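You operate a simulated robot arm through the tools that you are given. There is no shell and no other tool.

The job below is to be done with a simulated robot arm. You get a single attempt, and the scene is never put back.

JOB
Unpin the build lever, grease the slide rail, prove that the plate slides.
Fine: link catch free, link pin in the pin rest; brown brush, grease pot, brush back on the bench; hands clear under the plate, push it down and let it rise. A coat counts when it lies all over at full strength: go over it till it gets no stronger.

It is judged by the outcome, as a careful person would: the job done as asked, and still so three seconds after it is handed in. It fails if anything else is knocked over, pushed out of place, dropped, spilled or broken.

ROBOT AND FRAMES
A 7-joint arm with a two-finger parallel gripper, fixed in place. Base frame: the origin is on the floor under the middle of its stand, x ahead of it, y to its left, z up. Units: m, rad, N and s.
With the tool pointing down near the work surface it reaches from about 0.38 to 0.8 m from the base axis. Its first joint turns from -2.496 to 2.496 rad. Payload 3 kg.
Tool frame: the origin (TCP) lies between the finger pads and is the grasp point; the fingertips stand 0.03 m ahead of it; z points along the fingers, y is the line along which they close. Largest opening 0.11 m; finger width 0.02, thickness 0.01; the body of the gripper, 0.048 by 0.112 m, starts 0.055 m behind the TCP.
Orientation is told as [roll, pitch, yaw] about the base's x, y, z axes, in that order, counted from this pose: with the fingers straight down and closing along the base's y, the tool's x points along the base's -x, its y along +y and its z along -z.

CONTROLS
- The arm moves only by the tool nudge_tool. Its argument "commands" is a list of rows, each a list of 7 numbers: the shift along the base's x, y, z in m, then the turn, a rotation vector about the base's x, y, z in rad, then the closure, from 0 (fully open) to 1 (shut). In form: [[dx, dy, dz, rx, ry, rz, jaw], ...]. A call has 1 to 20 rows; each row shifts and turns the commanded pose from where the row before left it. Rows are played at 5 a second. More than 0.05 m and 0.15 rad between two rows, or a gripper value outside its range, and nothing of the call is played. Where a pose cannot be reached the arm comes as near as it can. A force on the tool above 50 N (or 10 N above the force at the start of the call, whichever is more), or a blocked arm, ends the call early, and 0.2 s more pass. Each finger travels about 0.153 m/s and halts on what it meets, pressing with about 39 N; the grip force reading is that of the motor and also rises with nothing between the fingers. The clock runs only during rows and for 0.2 s after the last one: add rows that do not move to give the fingers time. The reply holds the time, the measured pose of the TCP, the force on the tool along the base axes, the opening and the grip force, in the units named above and with some noise, with the torque about the TCP (base axes, N m) and any sound that the robot's microphone picked up, and new pictures: "pictures" is both (left out), scene, wrist or none.
- Cameras (640 x 400 px; columns grow to the right, rows downward): "scene" is fixed at [0.0463, 0.6551, 1.7758]; the picture's right is [-0.95, -0.30, 0.00], its down [-0.17, 0.53, -0.83] and it looks along [0.25, -0.79, -0.56] (base axes); focal length 363 px, centre (320, 200). "wrist" rides on the gripper at [0.072, 0.017, -0.103] in the tool frame; the picture's right is [-0.23, 0.97, 0.00], its down [-0.76, -0.18, -0.62] and it looks along [-0.61, -0.14, 0.78] (tool axes); focal length 222 px, centre (320, 200). There is no depth. A picture from a camera that has moved, and an enlarged one, comes with that camera's place and axes in the base frame and with its lens. The place of the scene camera against the robot may be out by one fixed shift of up to 0.025 m in any direction.
- lift_body(by): moves the trunk up (or, below 0, down) by that many m; the arm rides with it, the base frame stays. It gives what a move gives, with no picture.
- enlarge(camera, box): a new picture of the part [left, top, right, bottom] of that camera's present view, enlarged. The clock stands still meanwhile.
- close_job(): hands the job in; it is judged then, once.

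Nothing tells you positions but the pictures and the camera data. Unless the task says otherwise, let go and move clear before handing in.

The tools are called as a command line: name --pt "numbers of a row" for each row, then --argument value for the rest, lists and objects as JSON in quotes. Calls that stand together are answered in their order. nudge_tool: Moves the arm, as the interface text tells. Its arguments: {"type":"object","properties":{"commands":{"type":"array"},"pictures":{"type":"string","enum":["both","scene","wrist","none"]}},"required":["commands"]} The other tools are called the same way: lift_body (by) moves the trunk up or down; enlarge (camera, box) takes an enlarged picture of a part of a camera's view; close_job () hands the job in.

At the start:

```text
time: 0.0
tool_pos: [0.4412, -0.233, 1.3504]
orientation: [-0.001, 0.0, 0.0]
ft_force: [0.2, 0.4, -0.5]
ft_torque: [-0.01, 0.02, 0.0]
finger_gap: 0.1105
grip_force: 0.1
trunk travel left (down, up): [-0.425, 0.065]
```

scene: 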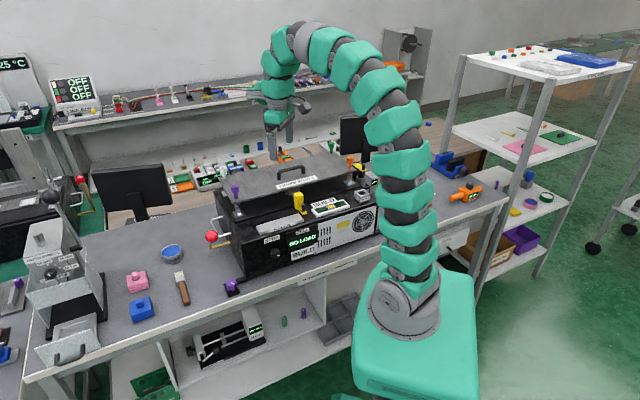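
wrist: 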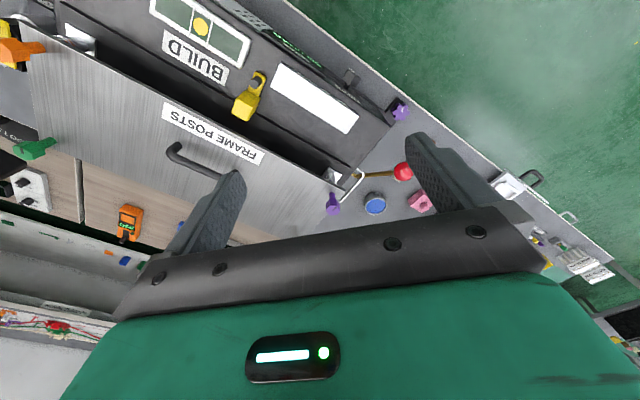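

I see a bench with a black machine (labels "BUILD", "FRAME POSTS", "GO LOAD"), a lever with a red ball, a brown brush, a blue pot, and purple/pink/blue items. First I'll enlarge several parts to read the labels before moving anything.

enlarge --camera "scene" --box '[200, 140, 400, 290]'

enlarge --camera "scene" --box '[100, 210, 260, 330]'

enlarge --camera "scene" --box '[0, 130, 160, 390]'

enlarge --camera "scene" --box '[340, 130, 500, 250]'

enlarge --camera "wrist" --box '[140, 0, 480, 230]'

```text
2.67 times, centred on (300, 215) of scene
camera zoom: at [0.0463, 0.6551, 1.7758], right [-0.95, -0.3, 0.0], down [-0.17, 0.53, -0.83], along [0.25, -0.79, -0.56], focal length 967 px, centre (373, 160)
```

zoom: 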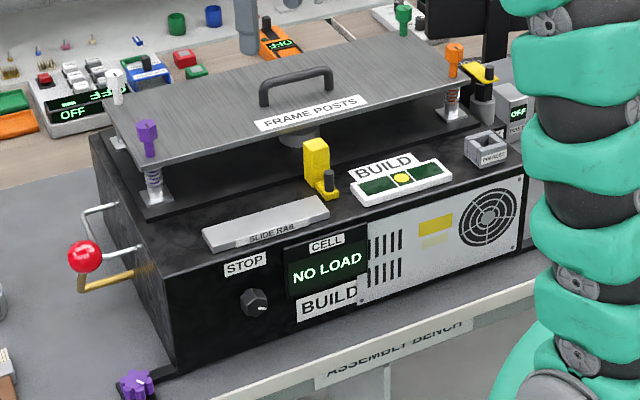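

```text
3.33 times, centred on (180, 270) of scene
camera zoom: at [0.0463, 0.6551, 1.7758], right [-0.95, -0.3, 0.0], down [-0.17, 0.53, -0.83], along [0.25, -0.79, -0.56], focal length 1209 px, centre (787, -33)
```

zoom: 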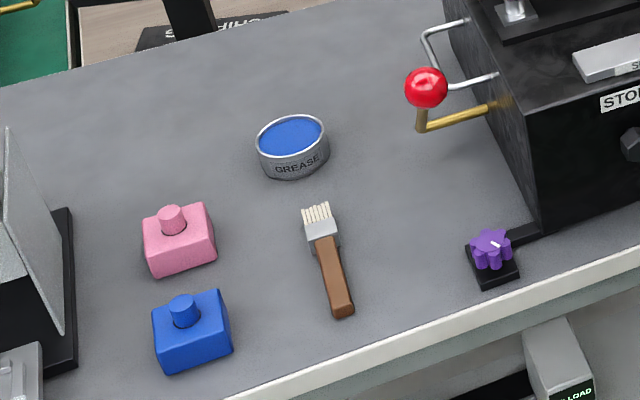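

```text
1.54 times, centred on (80, 260) of scene
camera zoom: at [0.0463, 0.6551, 1.7758], right [-0.95, -0.3, 0.0], down [-0.17, 0.53, -0.83], along [0.25, -0.79, -0.56], focal length 558 px, centre (689, 108)
```

zoom: 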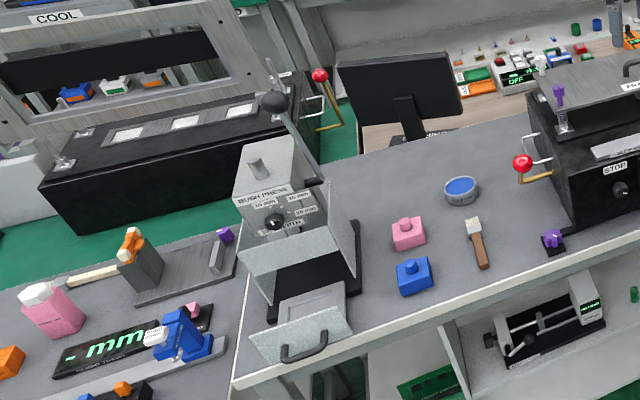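

```text
3.33 times, centred on (420, 190) of scene
camera zoom: at [0.0463, 0.6551, 1.7758], right [-0.95, -0.3, 0.0], down [-0.17, 0.53, -0.83], along [0.25, -0.79, -0.56], focal length 1209 px, centre (-13, 233)
```

zoom: 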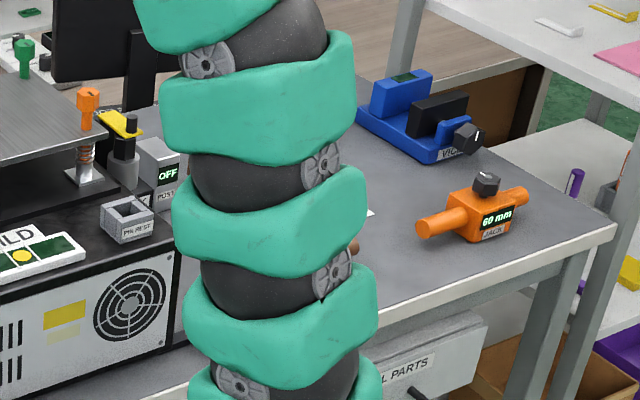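

```text
1.74 times, centred on (310, 115) of wrist
camera zoom: at [0.3694, -0.2162, 1.4529], right [0.23, 0.97, 0.0], down [0.76, -0.18, 0.62], along [0.61, -0.14, -0.78], focal length 386 px, centre (337, 348)
```

zoom: 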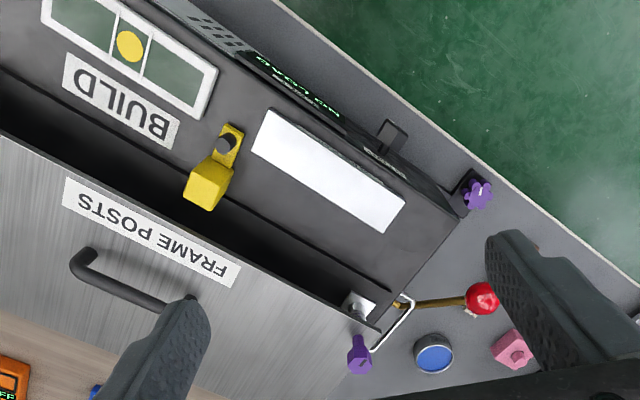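

The machine is a "frame posts" plate on springs, with a slide rail strip, a yellow part with a black pin, a pin rest and a red-ball lever. I'll zoom in further to identify the catch and the pin.

enlarge --camera "scene" --box '[280, 180, 340, 220]'

enlarge --camera "scene" --box '[335, 150, 395, 210]'

enlarge --camera "scene" --box '[200, 170, 260, 250]'

enlarge --camera "scene" --box '[215, 265, 255, 305]'

enlarge --camera "wrist" --box '[210, 50, 310, 130]'

enlarge --camera "wrist" --box '[310, 60, 450, 220]'

enlarge --camera "scene" --box '[240, 220, 380, 290]'

```text
10.00 times, centred on (310, 200) of scene
camera zoom: at [0.0463, 0.6551, 1.7758], right [-0.95, -0.3, 0.0], down [-0.17, 0.53, -0.83], along [0.25, -0.79, -0.56], focal length 3627 px, centre (420, 200)
```

zoom: 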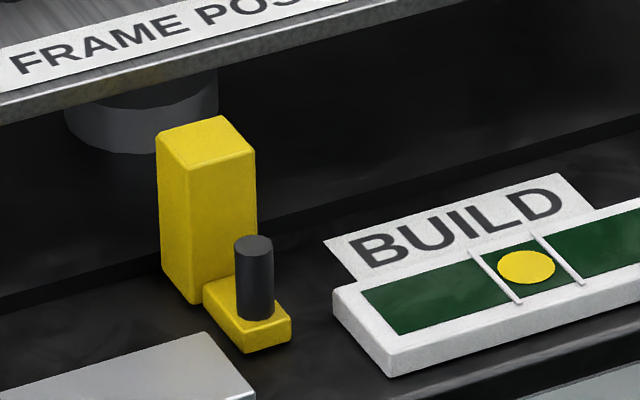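

```text
6.67 times, centred on (365, 180) of scene
camera zoom: at [0.0463, 0.6551, 1.7758], right [-0.95, -0.3, 0.0], down [-0.17, 0.53, -0.83], along [0.25, -0.79, -0.56], focal length 2418 px, centre (20, 333)
```

zoom: 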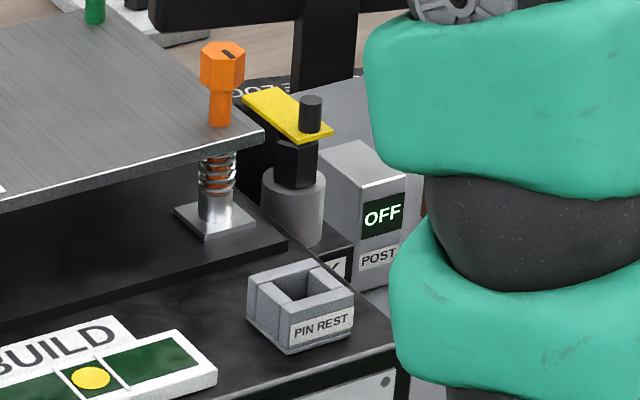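

```text
5.00 times, centred on (230, 210) of scene
camera zoom: at [0.0463, 0.6551, 1.7758], right [-0.95, -0.3, 0.0], down [-0.17, 0.53, -0.83], along [0.25, -0.79, -0.56], focal length 1814 px, centre (770, 150)
```

zoom: 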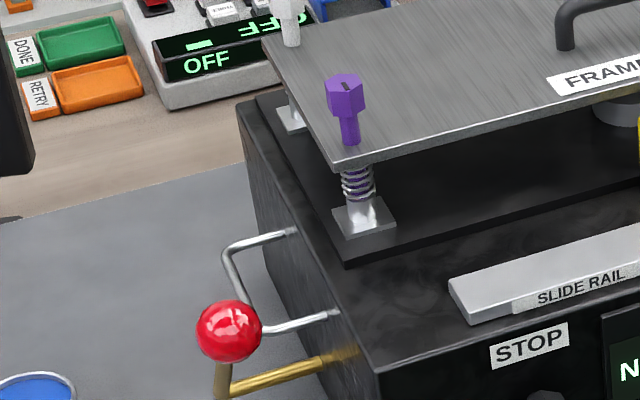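

```text
10.00 times, centred on (235, 285) of scene
camera zoom: at [0.0463, 0.6551, 1.7758], right [-0.95, -0.3, 0.0], down [-0.17, 0.53, -0.83], along [0.25, -0.79, -0.56], focal length 3627 px, centre (1170, -650)
```

zoom: 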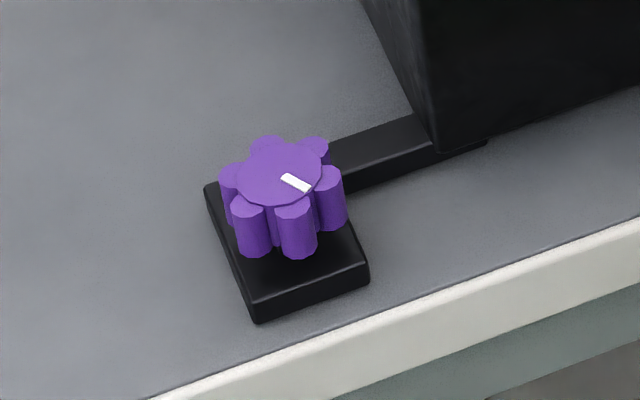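

```text
5.00 times, centred on (260, 90) of wrist
camera zoom: at [0.3694, -0.2162, 1.4529], right [0.23, 0.97, 0.0], down [0.76, -0.18, 0.62], along [0.61, -0.14, -0.78], focal length 1111 px, centre (620, 750)
```

zoom: 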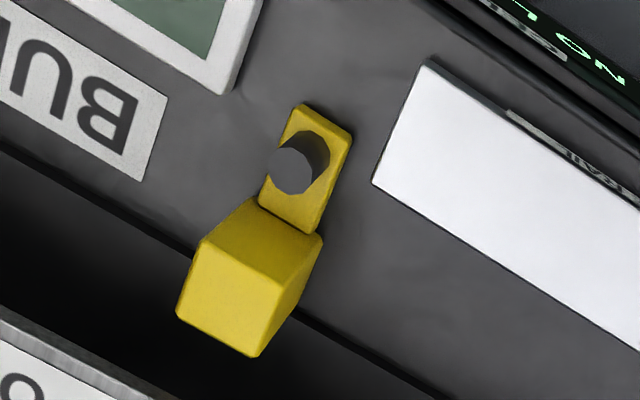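

```text
2.50 times, centred on (380, 140) of wrist
camera zoom: at [0.3694, -0.2162, 1.4529], right [0.23, 0.97, 0.0], down [0.76, -0.18, 0.62], along [0.61, -0.14, -0.78], focal length 555 px, centre (170, 350)
```

zoom: 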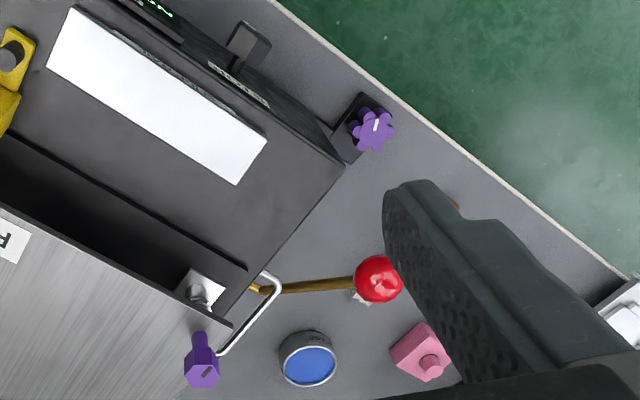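

```text
4.57 times, centred on (310, 255) of scene
camera zoom: at [0.0463, 0.6551, 1.7758], right [-0.95, -0.3, 0.0], down [-0.17, 0.53, -0.83], along [0.25, -0.79, -0.56], focal length 1658 px, centre (366, -51)
```

zoom: 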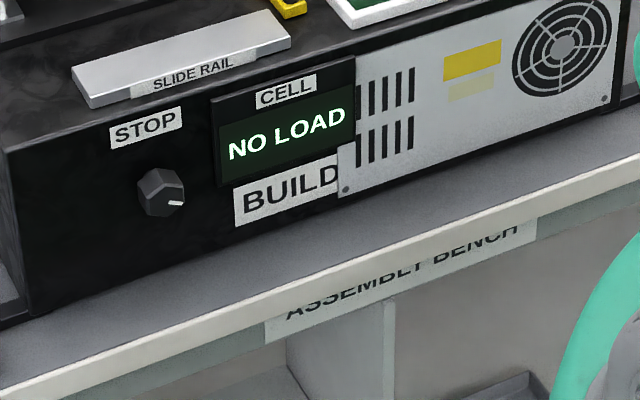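

The yellow swing plate over a black hex head in a grey cylinder, beside the pin rest, may be the link catch and link pin. I'll swing the wrist camera there for a closer look, staying high above everything.

nudge_tool --pt "-0.0214 -0.0121 0 0 0 -0.131 0" --pt "-0.0214 -0.0121 0 0 0 -0.131 0" --pt "-0.0214 -0.0121 0 0 0 -0.131 0" --pt "-0.0214 -0.0121 0 0 0 -0.131 0" --pt "-0.0214 -0.0121 0 0 0 -0.131 0" --pt "-0.0214 -0.0121 0 0 0 -0.131 0" --pt "-0.0214 -0.0121 0 0 0 -0.131 0" --pt "-0.0214 -0.0121 0 0 0 -0.131 0" --pt "0 0 0 0 0 0 0"

```text
time: 2.0
tool_pos: [0.2701, -0.3299, 1.3512]
orientation: [0.0, 0.001, -1.052]
ft_force: [-0.3, 0.4, 0.6]
ft_torque: [-0.01, -0.03, -0.04]
finger_gap: 0.1101
grip_force: 0.0
trunk travel left (down, up): [-0.425, 0.065]
camera wrist: at [0.249, -0.2598, 1.4531], right [0.96, 0.29, 0.0], down [0.22, -0.75, 0.62], along [0.18, -0.6, -0.78], focal length 222 px, centre (320, 200)
```

scene: 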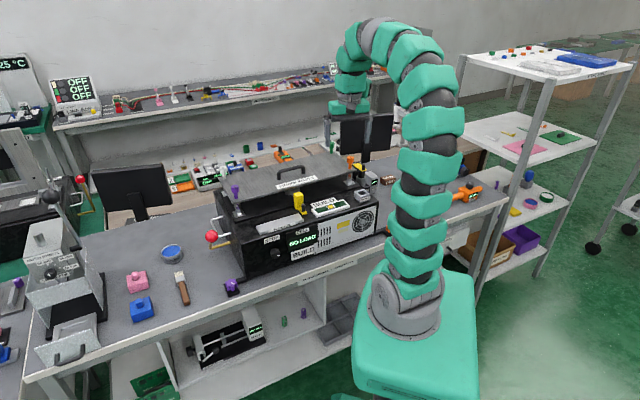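
wrist: 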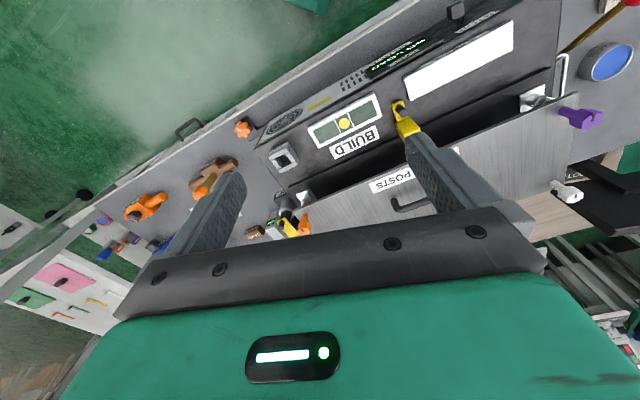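

The link area is now visible between the fingers, so I'll enlarge that and the items right of the machine.

enlarge --camera "wrist" --box '[240, 130, 340, 245]'

enlarge --camera "wrist" --box '[120, 100, 280, 220]'

enlarge --camera "scene" --box '[330, 140, 410, 220]'

```text
3.48 times, centred on (290, 188) of wrist
camera zoom: at [0.249, -0.2598, 1.4531], right [0.96, 0.29, 0.0], down [0.22, -0.75, 0.62], along [0.18, -0.6, -0.78], focal length 773 px, centre (424, 244)
```

zoom: 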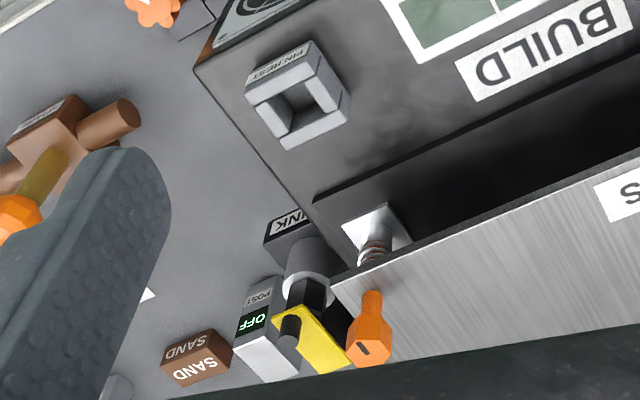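

```text
3.33 times, centred on (200, 160) of wrist
camera zoom: at [0.249, -0.2598, 1.4531], right [0.96, 0.29, 0.0], down [0.22, -0.75, 0.62], along [0.18, -0.6, -0.78], focal length 740 px, centre (720, 333)
```

zoom: 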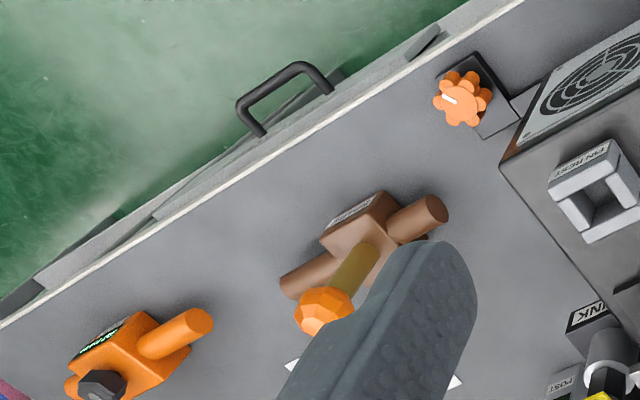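

```text
5.00 times, centred on (370, 180) of scene
camera zoom: at [0.0463, 0.6551, 1.7758], right [-0.95, -0.3, 0.0], down [-0.17, 0.53, -0.83], along [0.25, -0.79, -0.56], focal length 1814 px, centre (70, 300)
```

zoom: 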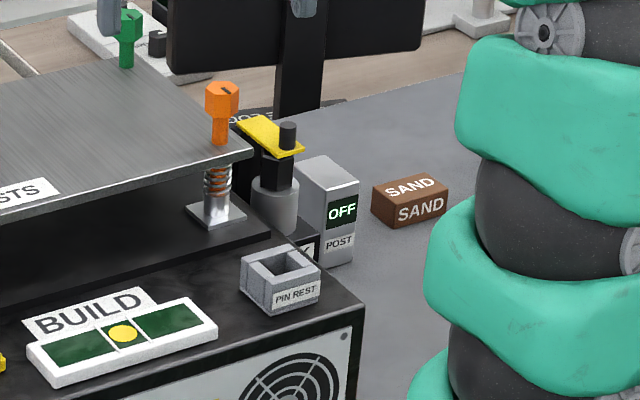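

The link (labelled "LINK") stands at the machine's right end, with a yellow catch bar over a black post, and the pin rest is on the machine top. I'll move a little nearer for a sharper view.

nudge_tool --pt "-0.0075 -0.03 -0.02 0 0 0 0" --pt "-0.0075 -0.03 -0.02 0 0 0 0" --pt "-0.0075 -0.03 -0.02 0 0 0 0" --pt "-0.0075 -0.03 -0.02 0 0 0 0" --pt "0 0 0 0 0 0 0" --pictures "wrist"

enlarge --camera "wrist" --box '[260, 130, 360, 240]'

enlarge --camera "wrist" --box '[285, 150, 335, 200]'

```text
time: 3.2
tool_pos: [0.2387, -0.4508, 1.269]
orientation: [0.0, 0.001, -1.048]
ft_force: [-0.1, -0.1, 0.2]
ft_torque: [-0.03, 0.01, -0.02]
finger_gap: 0.1097
grip_force: 0.0
trunk travel left (down, up): [-0.425, 0.065]
camera wrist: at [0.2178, -0.3794, 1.3714], right [0.96, 0.29, 0.0], down [0.23, -0.75, 0.62], along [0.18, -0.6, -0.78], focal length 222 px, centre (320, 200)
```

wrist: 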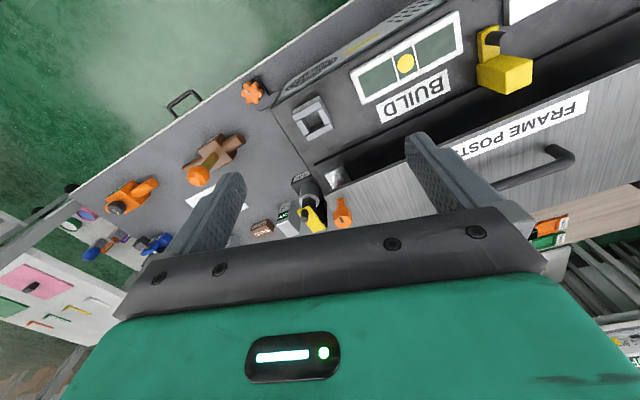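

```text
3.64 times, centred on (310, 185) of wrist
camera zoom: at [0.2178, -0.3794, 1.3714], right [0.96, 0.29, 0.0], down [0.23, -0.75, 0.62], along [0.18, -0.6, -0.78], focal length 808 px, centre (356, 254)
```

zoom: 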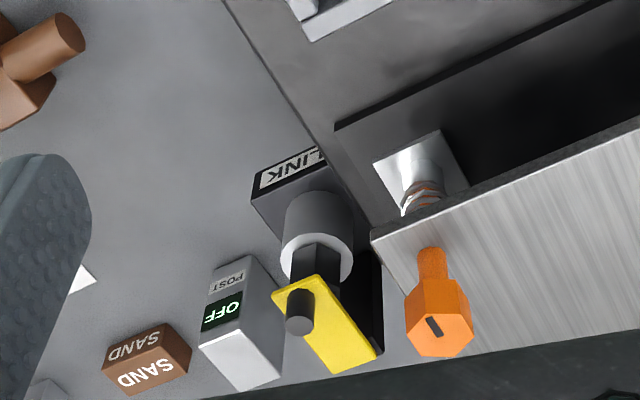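

```text
8.00 times, centred on (310, 175) of wrist
camera zoom: at [0.2178, -0.3794, 1.3714], right [0.96, 0.29, 0.0], down [0.23, -0.75, 0.62], along [0.18, -0.6, -0.78], focal length 1777 px, centre (400, 400)
```

zoom: 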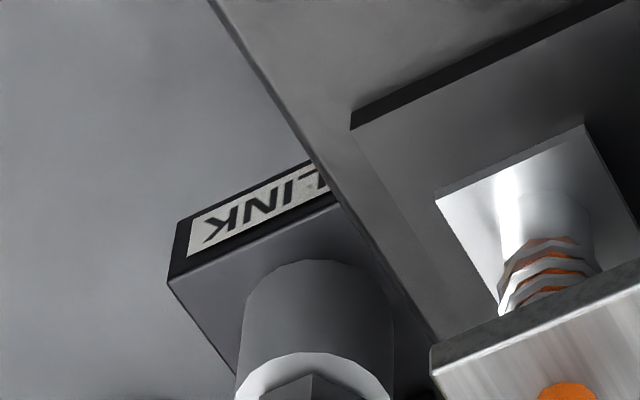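

enlarge --camera "wrist" --box '[280, 190, 350, 234]'

enlarge --camera "wrist" --box '[450, 10, 580, 100]'

enlarge --camera "wrist" --box '[280, 80, 344, 120]'

```text
9.09 times, centred on (315, 212) of wrist
camera zoom: at [0.2178, -0.3794, 1.3714], right [0.96, 0.29, 0.0], down [0.23, -0.75, 0.62], along [0.18, -0.6, -0.78], focal length 2019 px, centre (366, 91)
```

zoom: 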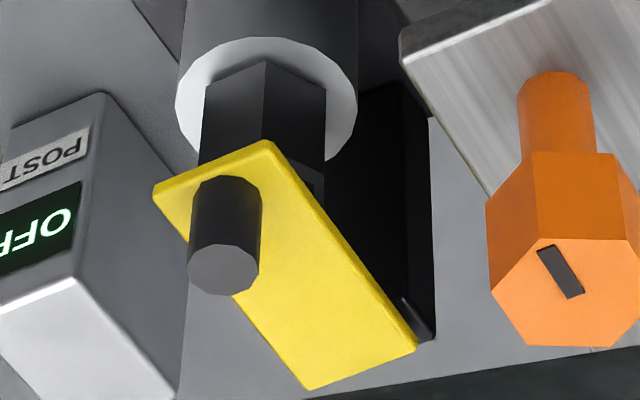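

```text
4.44 times, centred on (515, 55) of wrist
camera zoom: at [0.2178, -0.3794, 1.3714], right [0.96, 0.29, 0.0], down [0.23, -0.75, 0.62], along [0.18, -0.6, -0.78], focal length 987 px, centre (-547, 844)
```

zoom: 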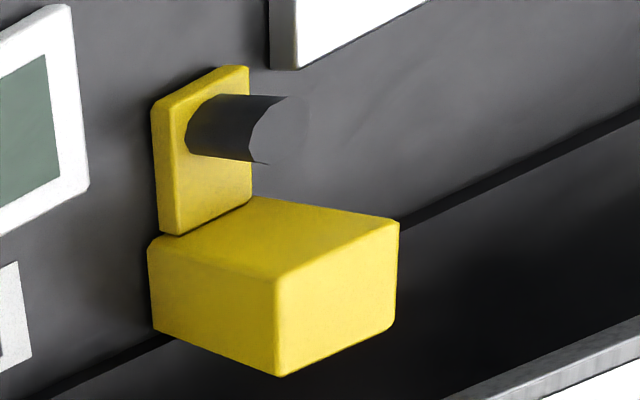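

```text
10.00 times, centred on (312, 100) of wrist
camera zoom: at [0.2178, -0.3794, 1.3714], right [0.96, 0.29, 0.0], down [0.23, -0.75, 0.62], along [0.18, -0.6, -0.78], focal length 2221 px, centre (400, 1200)
```

zoom: 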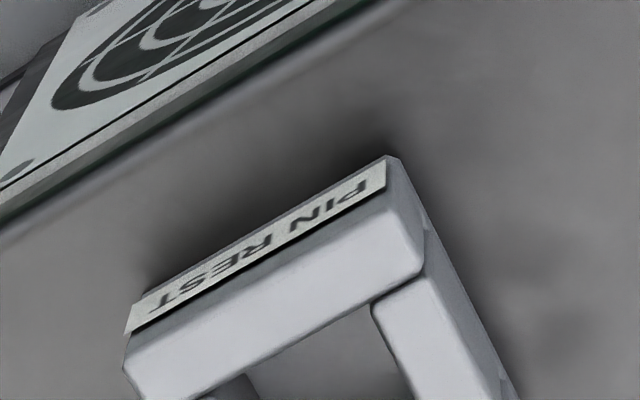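

The catch is a yellow bar with a knob at its near end that lies over the hex pin and pivots on a black post behind it. I'll take a second viewpoint from the right to fix heights and positions.

nudge_tool --pt "-0.022 -0.006 0 0 0 0.126 0" --pt "-0.022 -0.006 0 0 0 0.126 0" --pt "-0.022 -0.006 0 0 0 0.126 0" --pt "-0.022 -0.006 0 0 0 0.126 0" --pt "-0.022 -0.006 0 0 0 0.126 0" --pt "0 0 0 0 0 0 0"

enlarge --camera "wrist" --box '[260, 140, 390, 220]'

```text
time: 4.6
tool_pos: [0.1298, -0.4815, 1.2741]
orientation: [0.001, 0.001, -0.417]
ft_force: [-0.4, -0.2, 0.0]
ft_torque: [-0.01, -0.02, 0.0]
finger_gap: 0.1099
grip_force: 0.1
trunk travel left (down, up): [-0.425, 0.065]
camera wrist: at [0.07, -0.4369, 1.376], right [0.6, 0.8, 0.0], down [0.62, -0.47, 0.62], along [0.5, -0.38, -0.78], focal length 222 px, centre (320, 200)
```

scene: 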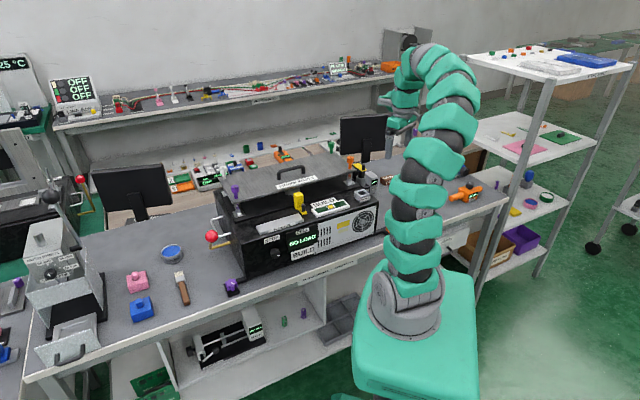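
wrist: 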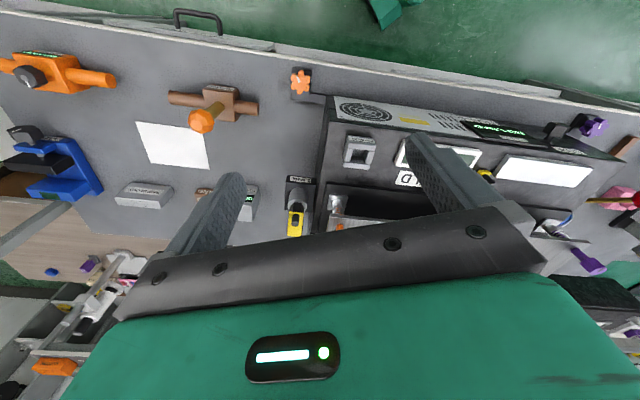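

```text
4.92 times, centred on (325, 180) of wrist
camera zoom: at [0.07, -0.4369, 1.376], right [0.6, 0.8, 0.0], down [0.62, -0.47, 0.62], along [0.5, -0.38, -0.78], focal length 1094 px, centre (295, 298)
```

zoom: 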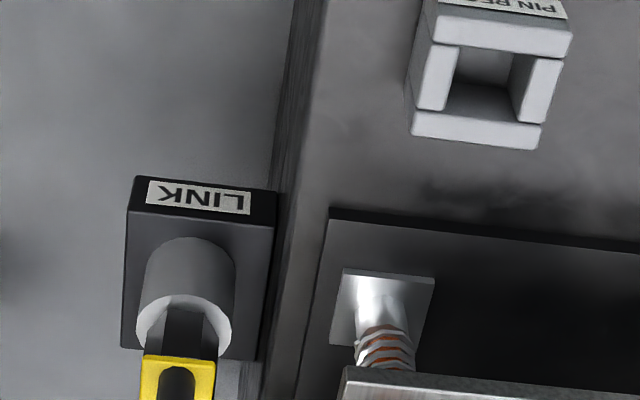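

enlarge --camera "wrist" --box '[270, 190, 334, 230]'

enlarge --camera "wrist" --box '[440, 100, 640, 225]'

enlarge --camera "wrist" --box '[100, 60, 300, 185]'

```text
10.00 times, centred on (302, 210) of wrist
camera zoom: at [0.07, -0.4369, 1.376], right [0.6, 0.8, 0.0], down [0.62, -0.47, 0.62], along [0.5, -0.38, -0.78], focal length 2221 px, centre (500, 100)
```

zoom: 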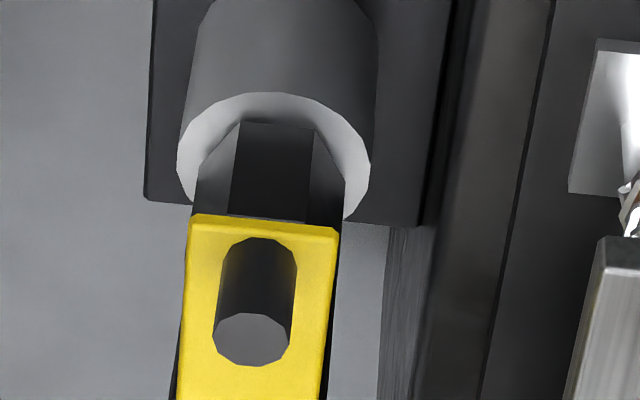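

```text
3.20 times, centred on (540, 162) of wrist
camera zoom: at [0.07, -0.4369, 1.376], right [0.6, 0.8, 0.0], down [0.62, -0.47, 0.62], along [0.5, -0.38, -0.78], focal length 711 px, centre (-384, 320)
```

zoom: 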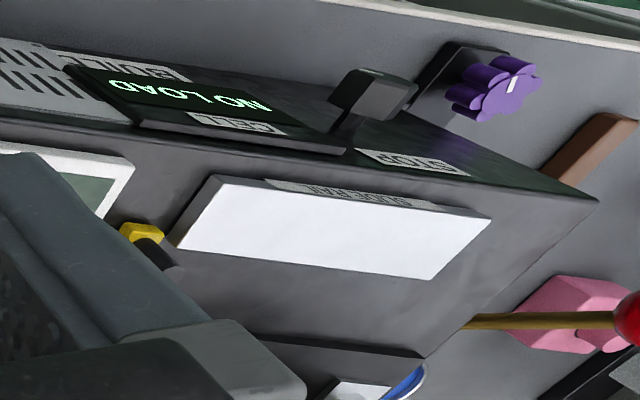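

```text
3.20 times, centred on (200, 122) of wrist
camera zoom: at [0.07, -0.4369, 1.376], right [0.6, 0.8, 0.0], down [0.62, -0.47, 0.62], along [0.5, -0.38, -0.78], focal length 711 px, centre (704, 448)
```

zoom: 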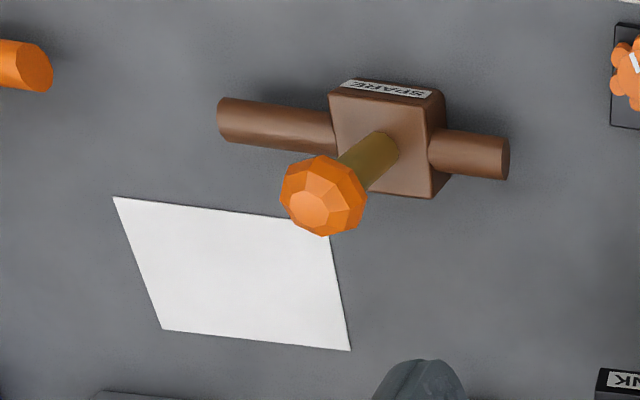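

Two wrist views put the catch knob's top at about [0.268, -0.643, 1.093] and the pin's collar centre at [0.276, -0.651, 1.031], and the hex head's flats face the robot. Next I close the fingers and hover beside the knob, on the machine side, to check the clearances.

nudge_tool --pt "0.0262 -0.0237 0 0 0 -0.0613 1" --pt "0.0262 -0.0237 0 0 0 -0.0613 1" --pt "0.0262 -0.0237 -0.013 0 0 -0.0613 1" --pt "0.0262 -0.0237 -0.02 0 0 -0.0613 1" --pt "0.0262 -0.0237 -0.02 0 0 -0.0613 1" --pt "0.0262 -0.0237 -0.02 0 0 -0.0613 1" --pt "0 0 0 0 0 0 1"

enlarge --camera "wrist" --box '[220, 100, 420, 225]'

```text
time: 6.2
tool_pos: [0.2879, -0.6243, 1.1986]
orientation: [0.0, 0.0, -0.787]
ft_force: [0.7, 0.1, -0.1]
ft_torque: [0.04, 0.01, 0.02]
finger_gap: 0.0001
grip_force: 37.9
trunk travel left (down, up): [-0.425, 0.065]
camera wrist: at [0.2486, -0.5615, 1.3008], right [0.85, 0.53, 0.0], down [0.41, -0.66, 0.62], along [0.33, -0.53, -0.78], focal length 222 px, centre (320, 200)
```

scene: 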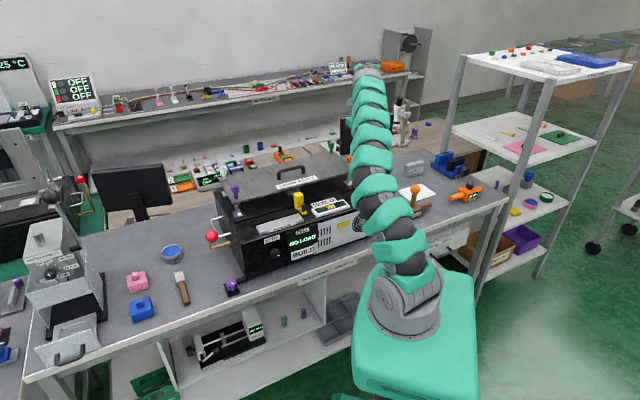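
wrist: 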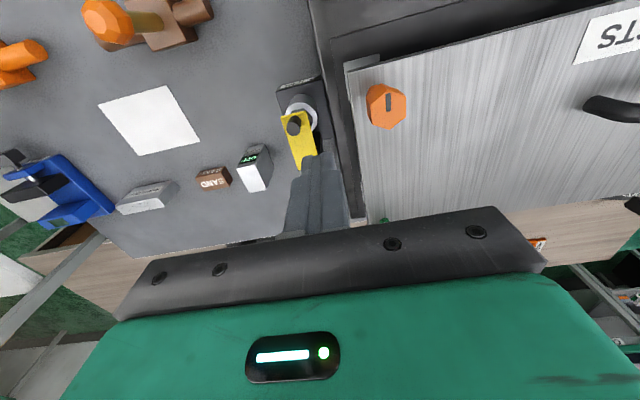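

```text
3.20 times, centred on (320, 162) of wrist
camera zoom: at [0.2486, -0.5615, 1.3008], right [0.85, 0.53, 0.0], down [0.41, -0.66, 0.62], along [0.33, -0.53, -0.78], focal length 711 px, centre (320, 320)
```

zoom: 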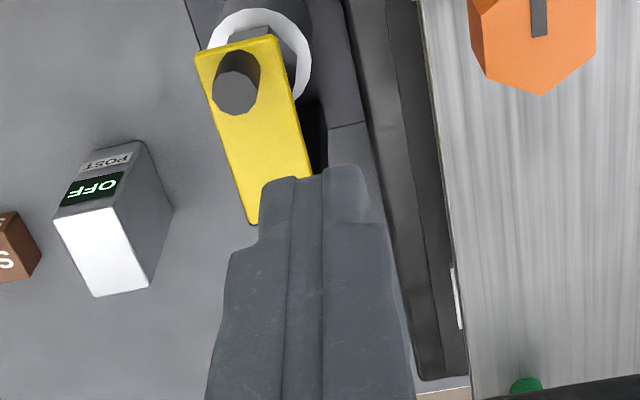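

The hover position is clear: the plate edge is about 2 cm to one side and the catch knob about 1 cm to the other. I'll lower the closed fingertips to just above the bar, beside the knob.

nudge_tool --pt "0 0 -0.022 0 0 0 1" --pt "0 0 -0.022 0 0 0 1" --pt "0 0 -0.022 0 0 0 1" --pt "0 0 -0.022 0 0 0 1" --pt "0 0 0 0 0 0 1"

enlarge --camera "wrist" --box '[240, 110, 400, 210]'

enlarge --camera "scene" --box '[320, 130, 400, 200]'

```text
time: 7.4
tool_pos: [0.288, -0.6248, 1.1088]
orientation: [0.001, -0.001, -0.787]
ft_force: [0.0, -0.1, 0.0]
ft_torque: [0.01, -0.05, 0.0]
finger_gap: 0.0
grip_force: 37.9
trunk travel left (down, up): [-0.425, 0.065]
camera wrist: at [0.2485, -0.5607, 1.2106], right [0.85, 0.53, 0.0], down [0.41, -0.66, 0.62], along [0.33, -0.53, -0.78], focal length 222 px, centre (320, 200)
```

scene: 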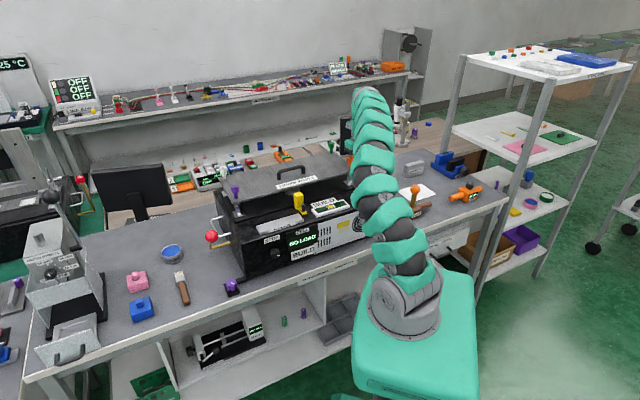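
wrist: 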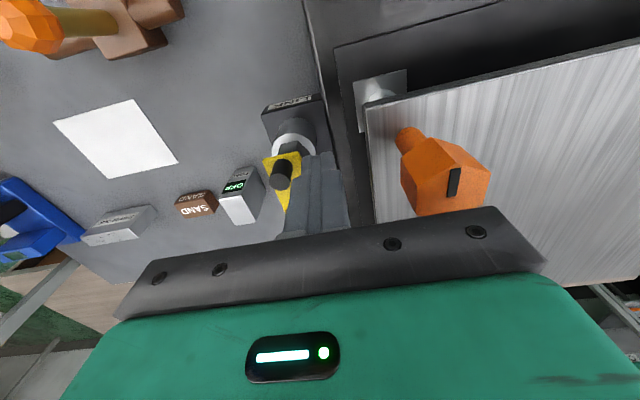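

```text
4.00 times, centred on (320, 160) of wrist
camera zoom: at [0.2485, -0.5607, 1.2106], right [0.85, 0.53, 0.0], down [0.41, -0.66, 0.62], along [0.33, -0.53, -0.78], focal length 888 px, centre (320, 360)
```

zoom: 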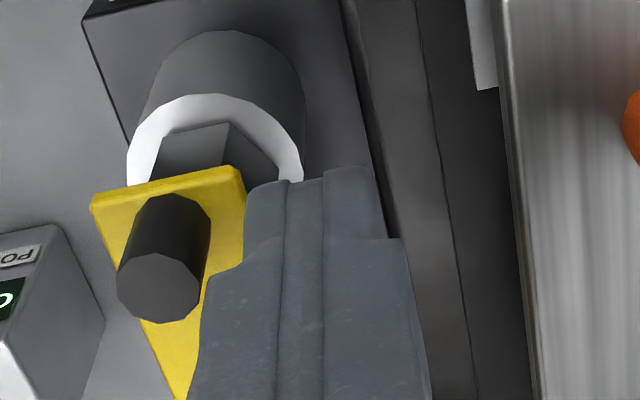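

```text
5.71 times, centred on (360, 165) of scene
camera zoom: at [0.0463, 0.6551, 1.7758], right [-0.95, -0.3, 0.0], down [-0.17, 0.53, -0.83], along [0.25, -0.79, -0.56], focal length 2072 px, centre (91, 400)
```

zoom: 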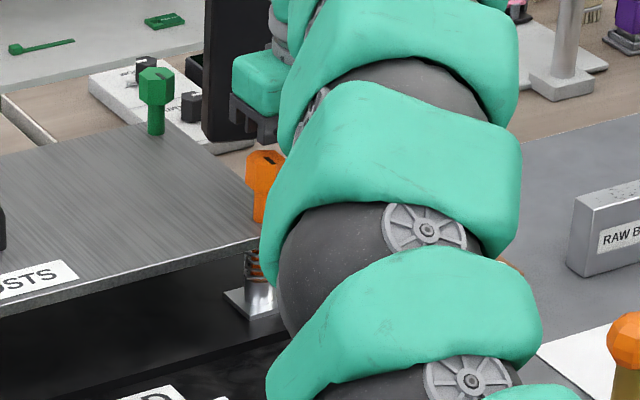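

The fingertips are beside the knob at bar-top height with no contact yet. I'll push the knob gently sideways, away from the machine, and watch the force.

nudge_tool --pt "-0.0039 -0.0032 0 0 0 0 1" --pt "-0.0039 -0.0032 0 0 0 0 1" --pt "-0.0039 -0.0032 0 0 0 0 1" --pt "-0.0039 -0.0032 0 0 0 0 1" --pt "-0.0039 -0.0032 0 0 0 0 1" --pt "-0.0039 -0.0032 0 0 0 0 1" --pt "-0.0039 -0.0032 0 0 0 0 1" --pictures "wrist"

enlarge --camera "wrist" --box '[240, 110, 400, 210]'

```text
time: 8.6
tool_pos: [0.2793, -0.6317, 1.1099]
orientation: [0.007, 0.003, -0.776]
ft_force: [9.7, 15.6, 1.2]
ft_torque: [0.32, -0.19, -0.01]
finger_gap: 0.0
grip_force: 37.1
trunk travel left (down, up): [-0.425, 0.065]
stopped in row 6: the force on the tool passed its limit at 54 N (the readings are from after the stop); the commanded pose is now the measured one
camera wrist: at [0.2389, -0.5695, 1.2127], right [0.84, 0.54, 0.01], down [0.42, -0.66, 0.62], along [0.34, -0.52, -0.78], focal length 222 px, centre (320, 200)
```

wrist: 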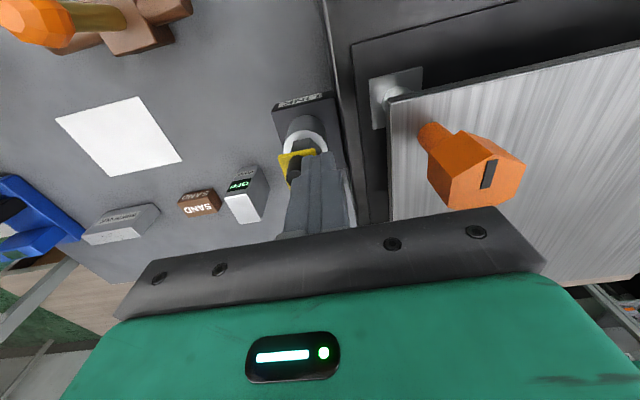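

```text
4.00 times, centred on (320, 160) of wrist
camera zoom: at [0.2389, -0.5695, 1.2127], right [0.84, 0.54, 0.01], down [0.42, -0.66, 0.62], along [0.34, -0.52, -0.78], focal length 888 px, centre (320, 360)
```

zoom: 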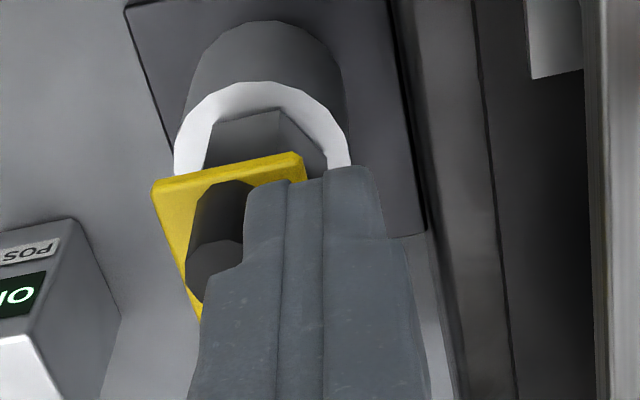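

The knob did not give that way: the arm stopped at 54 N and the catch stayed put. I'll back off, lift, and study how the bar is mounted before trying another direction.

nudge_tool --pt "0.0045 0.0045 0 0 0 0 1" --pt "0.0045 0.0045 0 0 0 0 1" --pt "0 0 0.03 0 0 0 1" --pt "0 0 0.03 0 0 0 1" --pt "0 0 0.03 0 0 0 1" --pt "0 0 0.0 0 0 0 1" --pictures "wrist"

enlarge --camera "wrist" --box '[250, 80, 390, 170]'

```text
time: 10.0
tool_pos: [0.286, -0.6266, 1.2001]
orientation: [0.007, -0.002, -0.78]
ft_force: [0.0, 0.7, -0.3]
ft_torque: [-0.01, 0.01, 0.02]
finger_gap: 0.0001
grip_force: 37.1
trunk travel left (down, up): [-0.425, 0.065]
camera wrist: at [0.246, -0.5634, 1.3008], right [0.85, 0.53, 0.01], down [0.41, -0.67, 0.62], along [0.34, -0.52, -0.78], focal length 222 px, centre (320, 200)
```

wrist: 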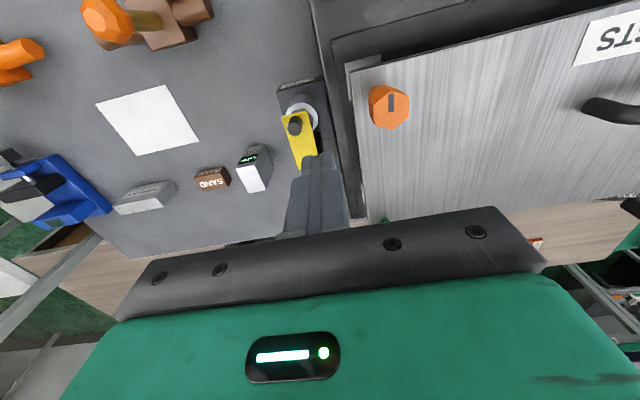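

```text
4.44 times, centred on (320, 125) of wrist
camera zoom: at [0.246, -0.5634, 1.3008], right [0.85, 0.53, 0.01], down [0.41, -0.67, 0.62], along [0.34, -0.52, -0.78], focal length 987 px, centre (320, 533)
```

zoom: 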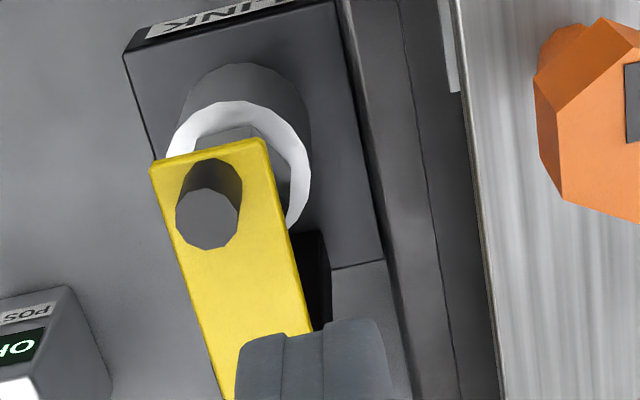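

nudge_tool --pt "-0.038 0.021 0 0 0 0.09 1" --pt "-0.038 0.021 0 0 0 0.09 1" --pt "-0.038 0.021 0 0 0 0.09 1" --pt "-0.038 0.021 0 0 0 0.09 1" --pt "0 0 -0.022 -0.0725 -0.0956 0 1" --pt "0 0 -0.022 -0.0725 -0.0956 0 1" --pt "0 0 -0.022 -0.0725 -0.0956 0 1" --pt "0 0 -0.022 -0.0725 -0.0956 0 1" --pt "0 0 -0.022 -0.0725 -0.0956 0 1" --pt "0 0 0 0 0 0 1"

enlarge --camera "wrist" --box '[240, 100, 400, 200]'

```text
time: 12.2
tool_pos: [0.1321, -0.5404, 1.0892]
orientation: [-0.147, -0.583, -0.372]
ft_force: [0.1, 0.5, 0.0]
ft_torque: [-0.01, 0.02, -0.01]
finger_gap: 0.0
grip_force: 37.8
trunk travel left (down, up): [-0.425, 0.065]
camera wrist: at [0.0361, -0.4677, 1.1309], right [0.6, 0.8, 0.01], down [0.23, -0.18, 0.96], along [0.76, -0.57, -0.29], focal length 222 px, centre (320, 200)
```

scene: 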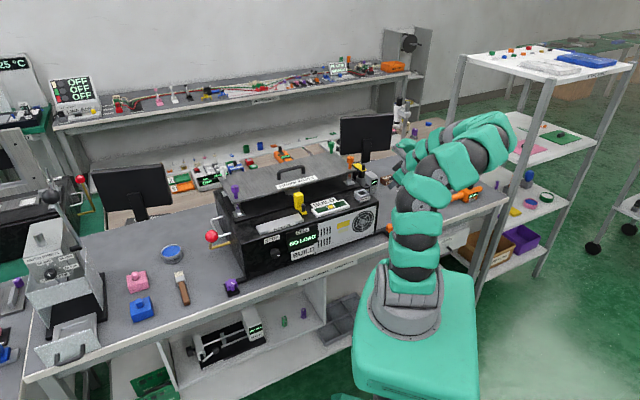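
wrist: 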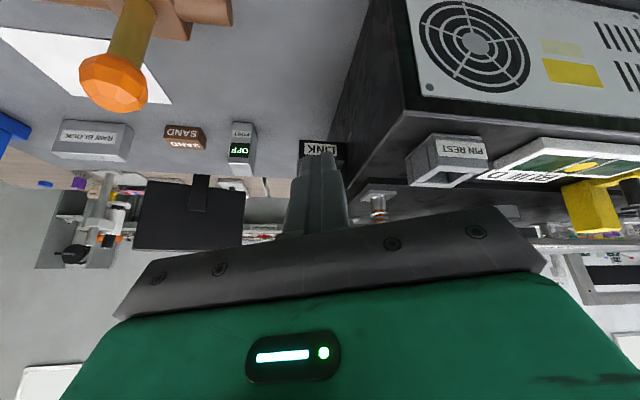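

```text
4.00 times, centred on (320, 150) of wrist
camera zoom: at [0.0361, -0.4677, 1.1309], right [0.6, 0.8, 0.01], down [0.23, -0.18, 0.96], along [0.76, -0.57, -0.29], focal length 888 px, centre (320, 400)
```

zoom: 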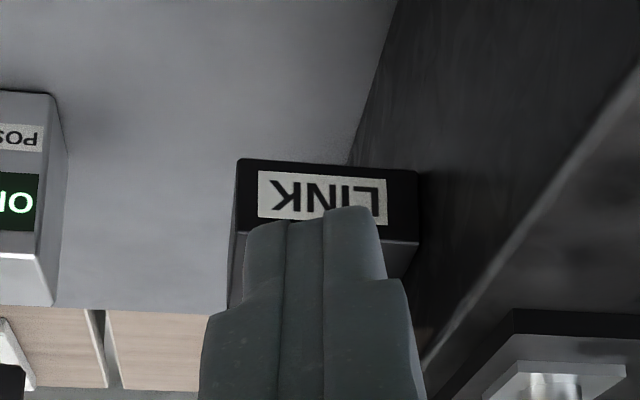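

The closed fingers hide the link, so I'll open them to look through the gap.

nudge_tool --pt "0 0 0 0 0 0 0" --pt "0 0 0 0 0 0 0" --pt "0 0 0 0 0 0 0" --pictures "wrist"

enlarge --camera "wrist" --box '[270, 140, 366, 200]'

enlarge --camera "wrist" --box '[480, 100, 640, 200]'

```text
time: 13.0
tool_pos: [0.132, -0.54, 1.0885]
orientation: [-0.146, -0.582, -0.374]
ft_force: [0.0, -0.1, -0.1]
ft_torque: [-0.01, 0.01, -0.01]
finger_gap: 0.11
grip_force: 0.1
trunk travel left (down, up): [-0.425, 0.065]
camera wrist: at [0.0364, -0.4677, 1.1311], right [0.6, 0.8, 0.01], down [0.23, -0.18, 0.96], along [0.76, -0.57, -0.3], focal length 222 px, centre (320, 200)
```

wrist: 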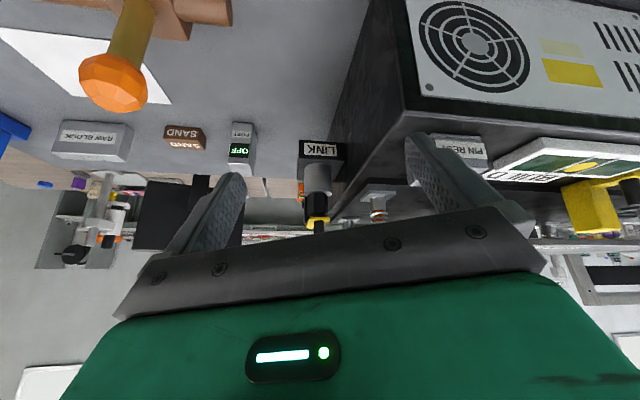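

```text
6.67 times, centred on (318, 170) of wrist
camera zoom: at [0.0364, -0.4677, 1.1311], right [0.6, 0.8, 0.01], down [0.23, -0.18, 0.96], along [0.76, -0.57, -0.3], focal length 1481 px, centre (333, 400)
```

zoom: 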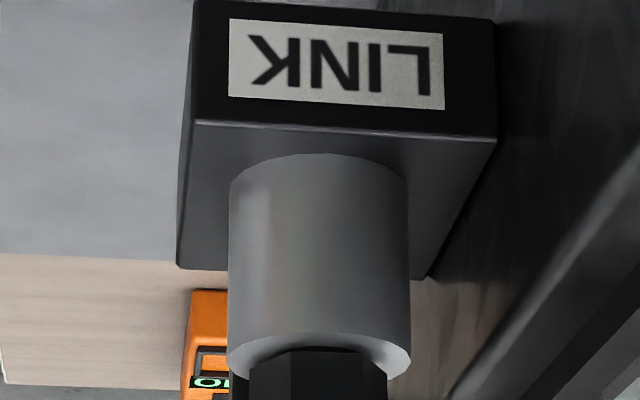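

```text
4.00 times, centred on (560, 150) of wrist
camera zoom: at [0.0364, -0.4677, 1.1311], right [0.6, 0.8, 0.01], down [0.23, -0.18, 0.96], along [0.76, -0.57, -0.3], focal length 888 px, centre (-640, 400)
```

zoom: 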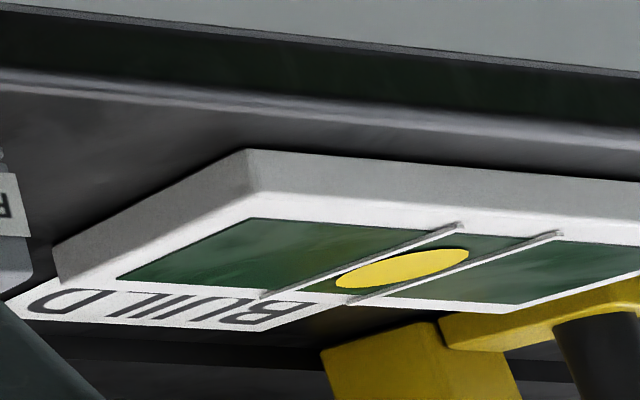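

enlarge --camera "wrist" --box '[286, 186, 350, 226]'

enlarge --camera "wrist" --box '[302, 200, 334, 236]'

```text
10.00 times, centred on (318, 206) of wrist
camera zoom: at [0.0364, -0.4677, 1.1311], right [0.6, 0.8, 0.01], down [0.23, -0.18, 0.96], along [0.76, -0.57, -0.3], focal length 2221 px, centre (340, 140)
```

zoom: 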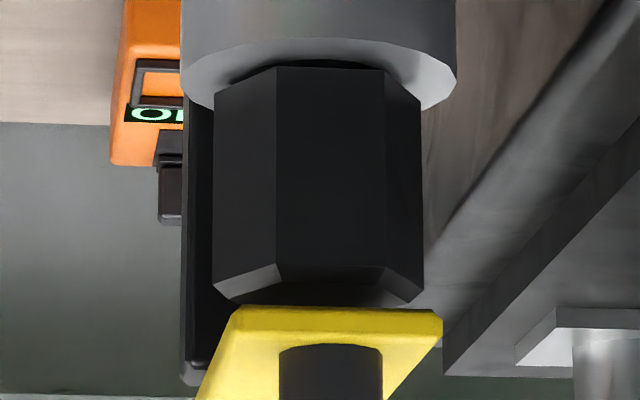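

```text
11.11 times, centred on (318, 218) of wrist
camera zoom: at [0.0364, -0.4677, 1.1311], right [0.6, 0.8, 0.01], down [0.23, -0.18, 0.96], along [0.76, -0.57, -0.3], focal length 2468 px, centre (342, 0)
```

zoom: 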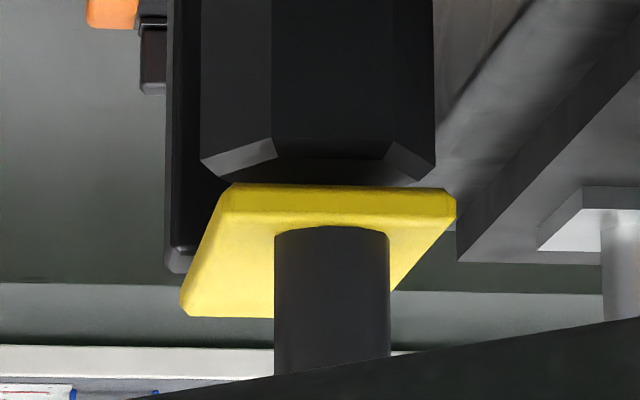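

The bar lies flat over the chamfered hex head on a wide black post, and pushing away from the machine is blocked. I'll go upright again, come to the other side of the knob and try a gentle push towards the machine.

nudge_tool --pt "0 0 0.022 0.0725 0.0956 0 1" --pt "0 0 0.022 0.0725 0.0956 0 1" --pt "0 0 0.022 0.0725 0.0956 0 1" --pt "0 0 0.022 0.0725 0.0956 0 1" --pt "0 0 0.022 0.0725 0.0956 0 1" --pt "0.0296 -0.0301 0 0 0 -0.092 1" --pt "0.0296 -0.0301 0 0 0 -0.092 1" --pt "0.0296 -0.0301 0 0 0 -0.092 1" --pt "0.0296 -0.0301 0 0 0 -0.092 1" --pt "0 0 0 0 0 0 1" --pictures "wrist"

enlarge --camera "wrist" --box '[240, 80, 400, 180]'

```text
time: 15.2
tool_pos: [0.2498, -0.6634, 1.1996]
orientation: [0.007, 0.0, -0.789]
ft_force: [-0.1, 0.0, 0.0]
ft_torque: [0.01, -0.07, 0.01]
finger_gap: 0.0
grip_force: 38.0
trunk travel left (down, up): [-0.425, 0.065]
camera wrist: at [0.2105, -0.6004, 1.3012], right [0.85, 0.53, 0.01], down [0.41, -0.67, 0.62], along [0.33, -0.53, -0.78], focal length 222 px, centre (320, 200)
```

wrist: 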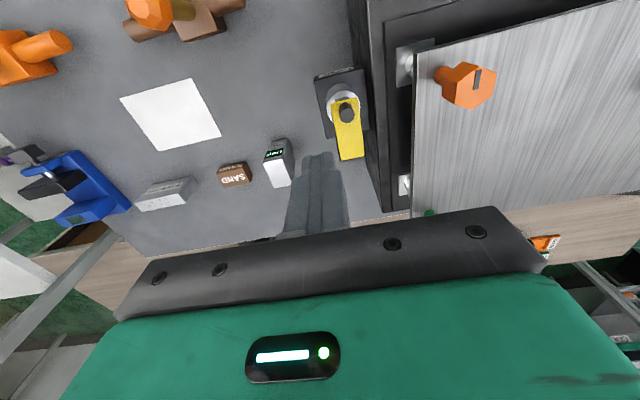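

```text
4.00 times, centred on (320, 130) of wrist
camera zoom: at [0.2105, -0.6004, 1.3012], right [0.85, 0.53, 0.01], down [0.41, -0.67, 0.62], along [0.33, -0.53, -0.78], focal length 888 px, centre (320, 480)
```

zoom: 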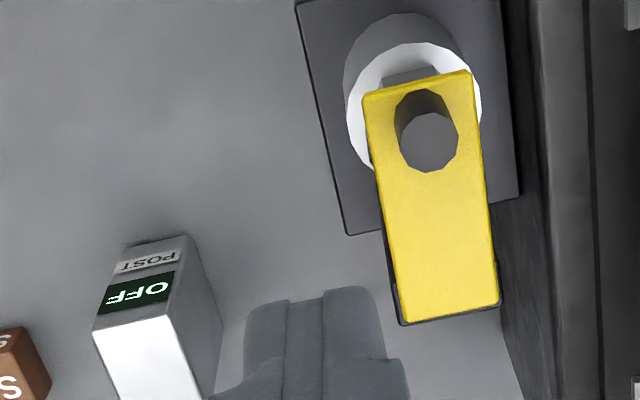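

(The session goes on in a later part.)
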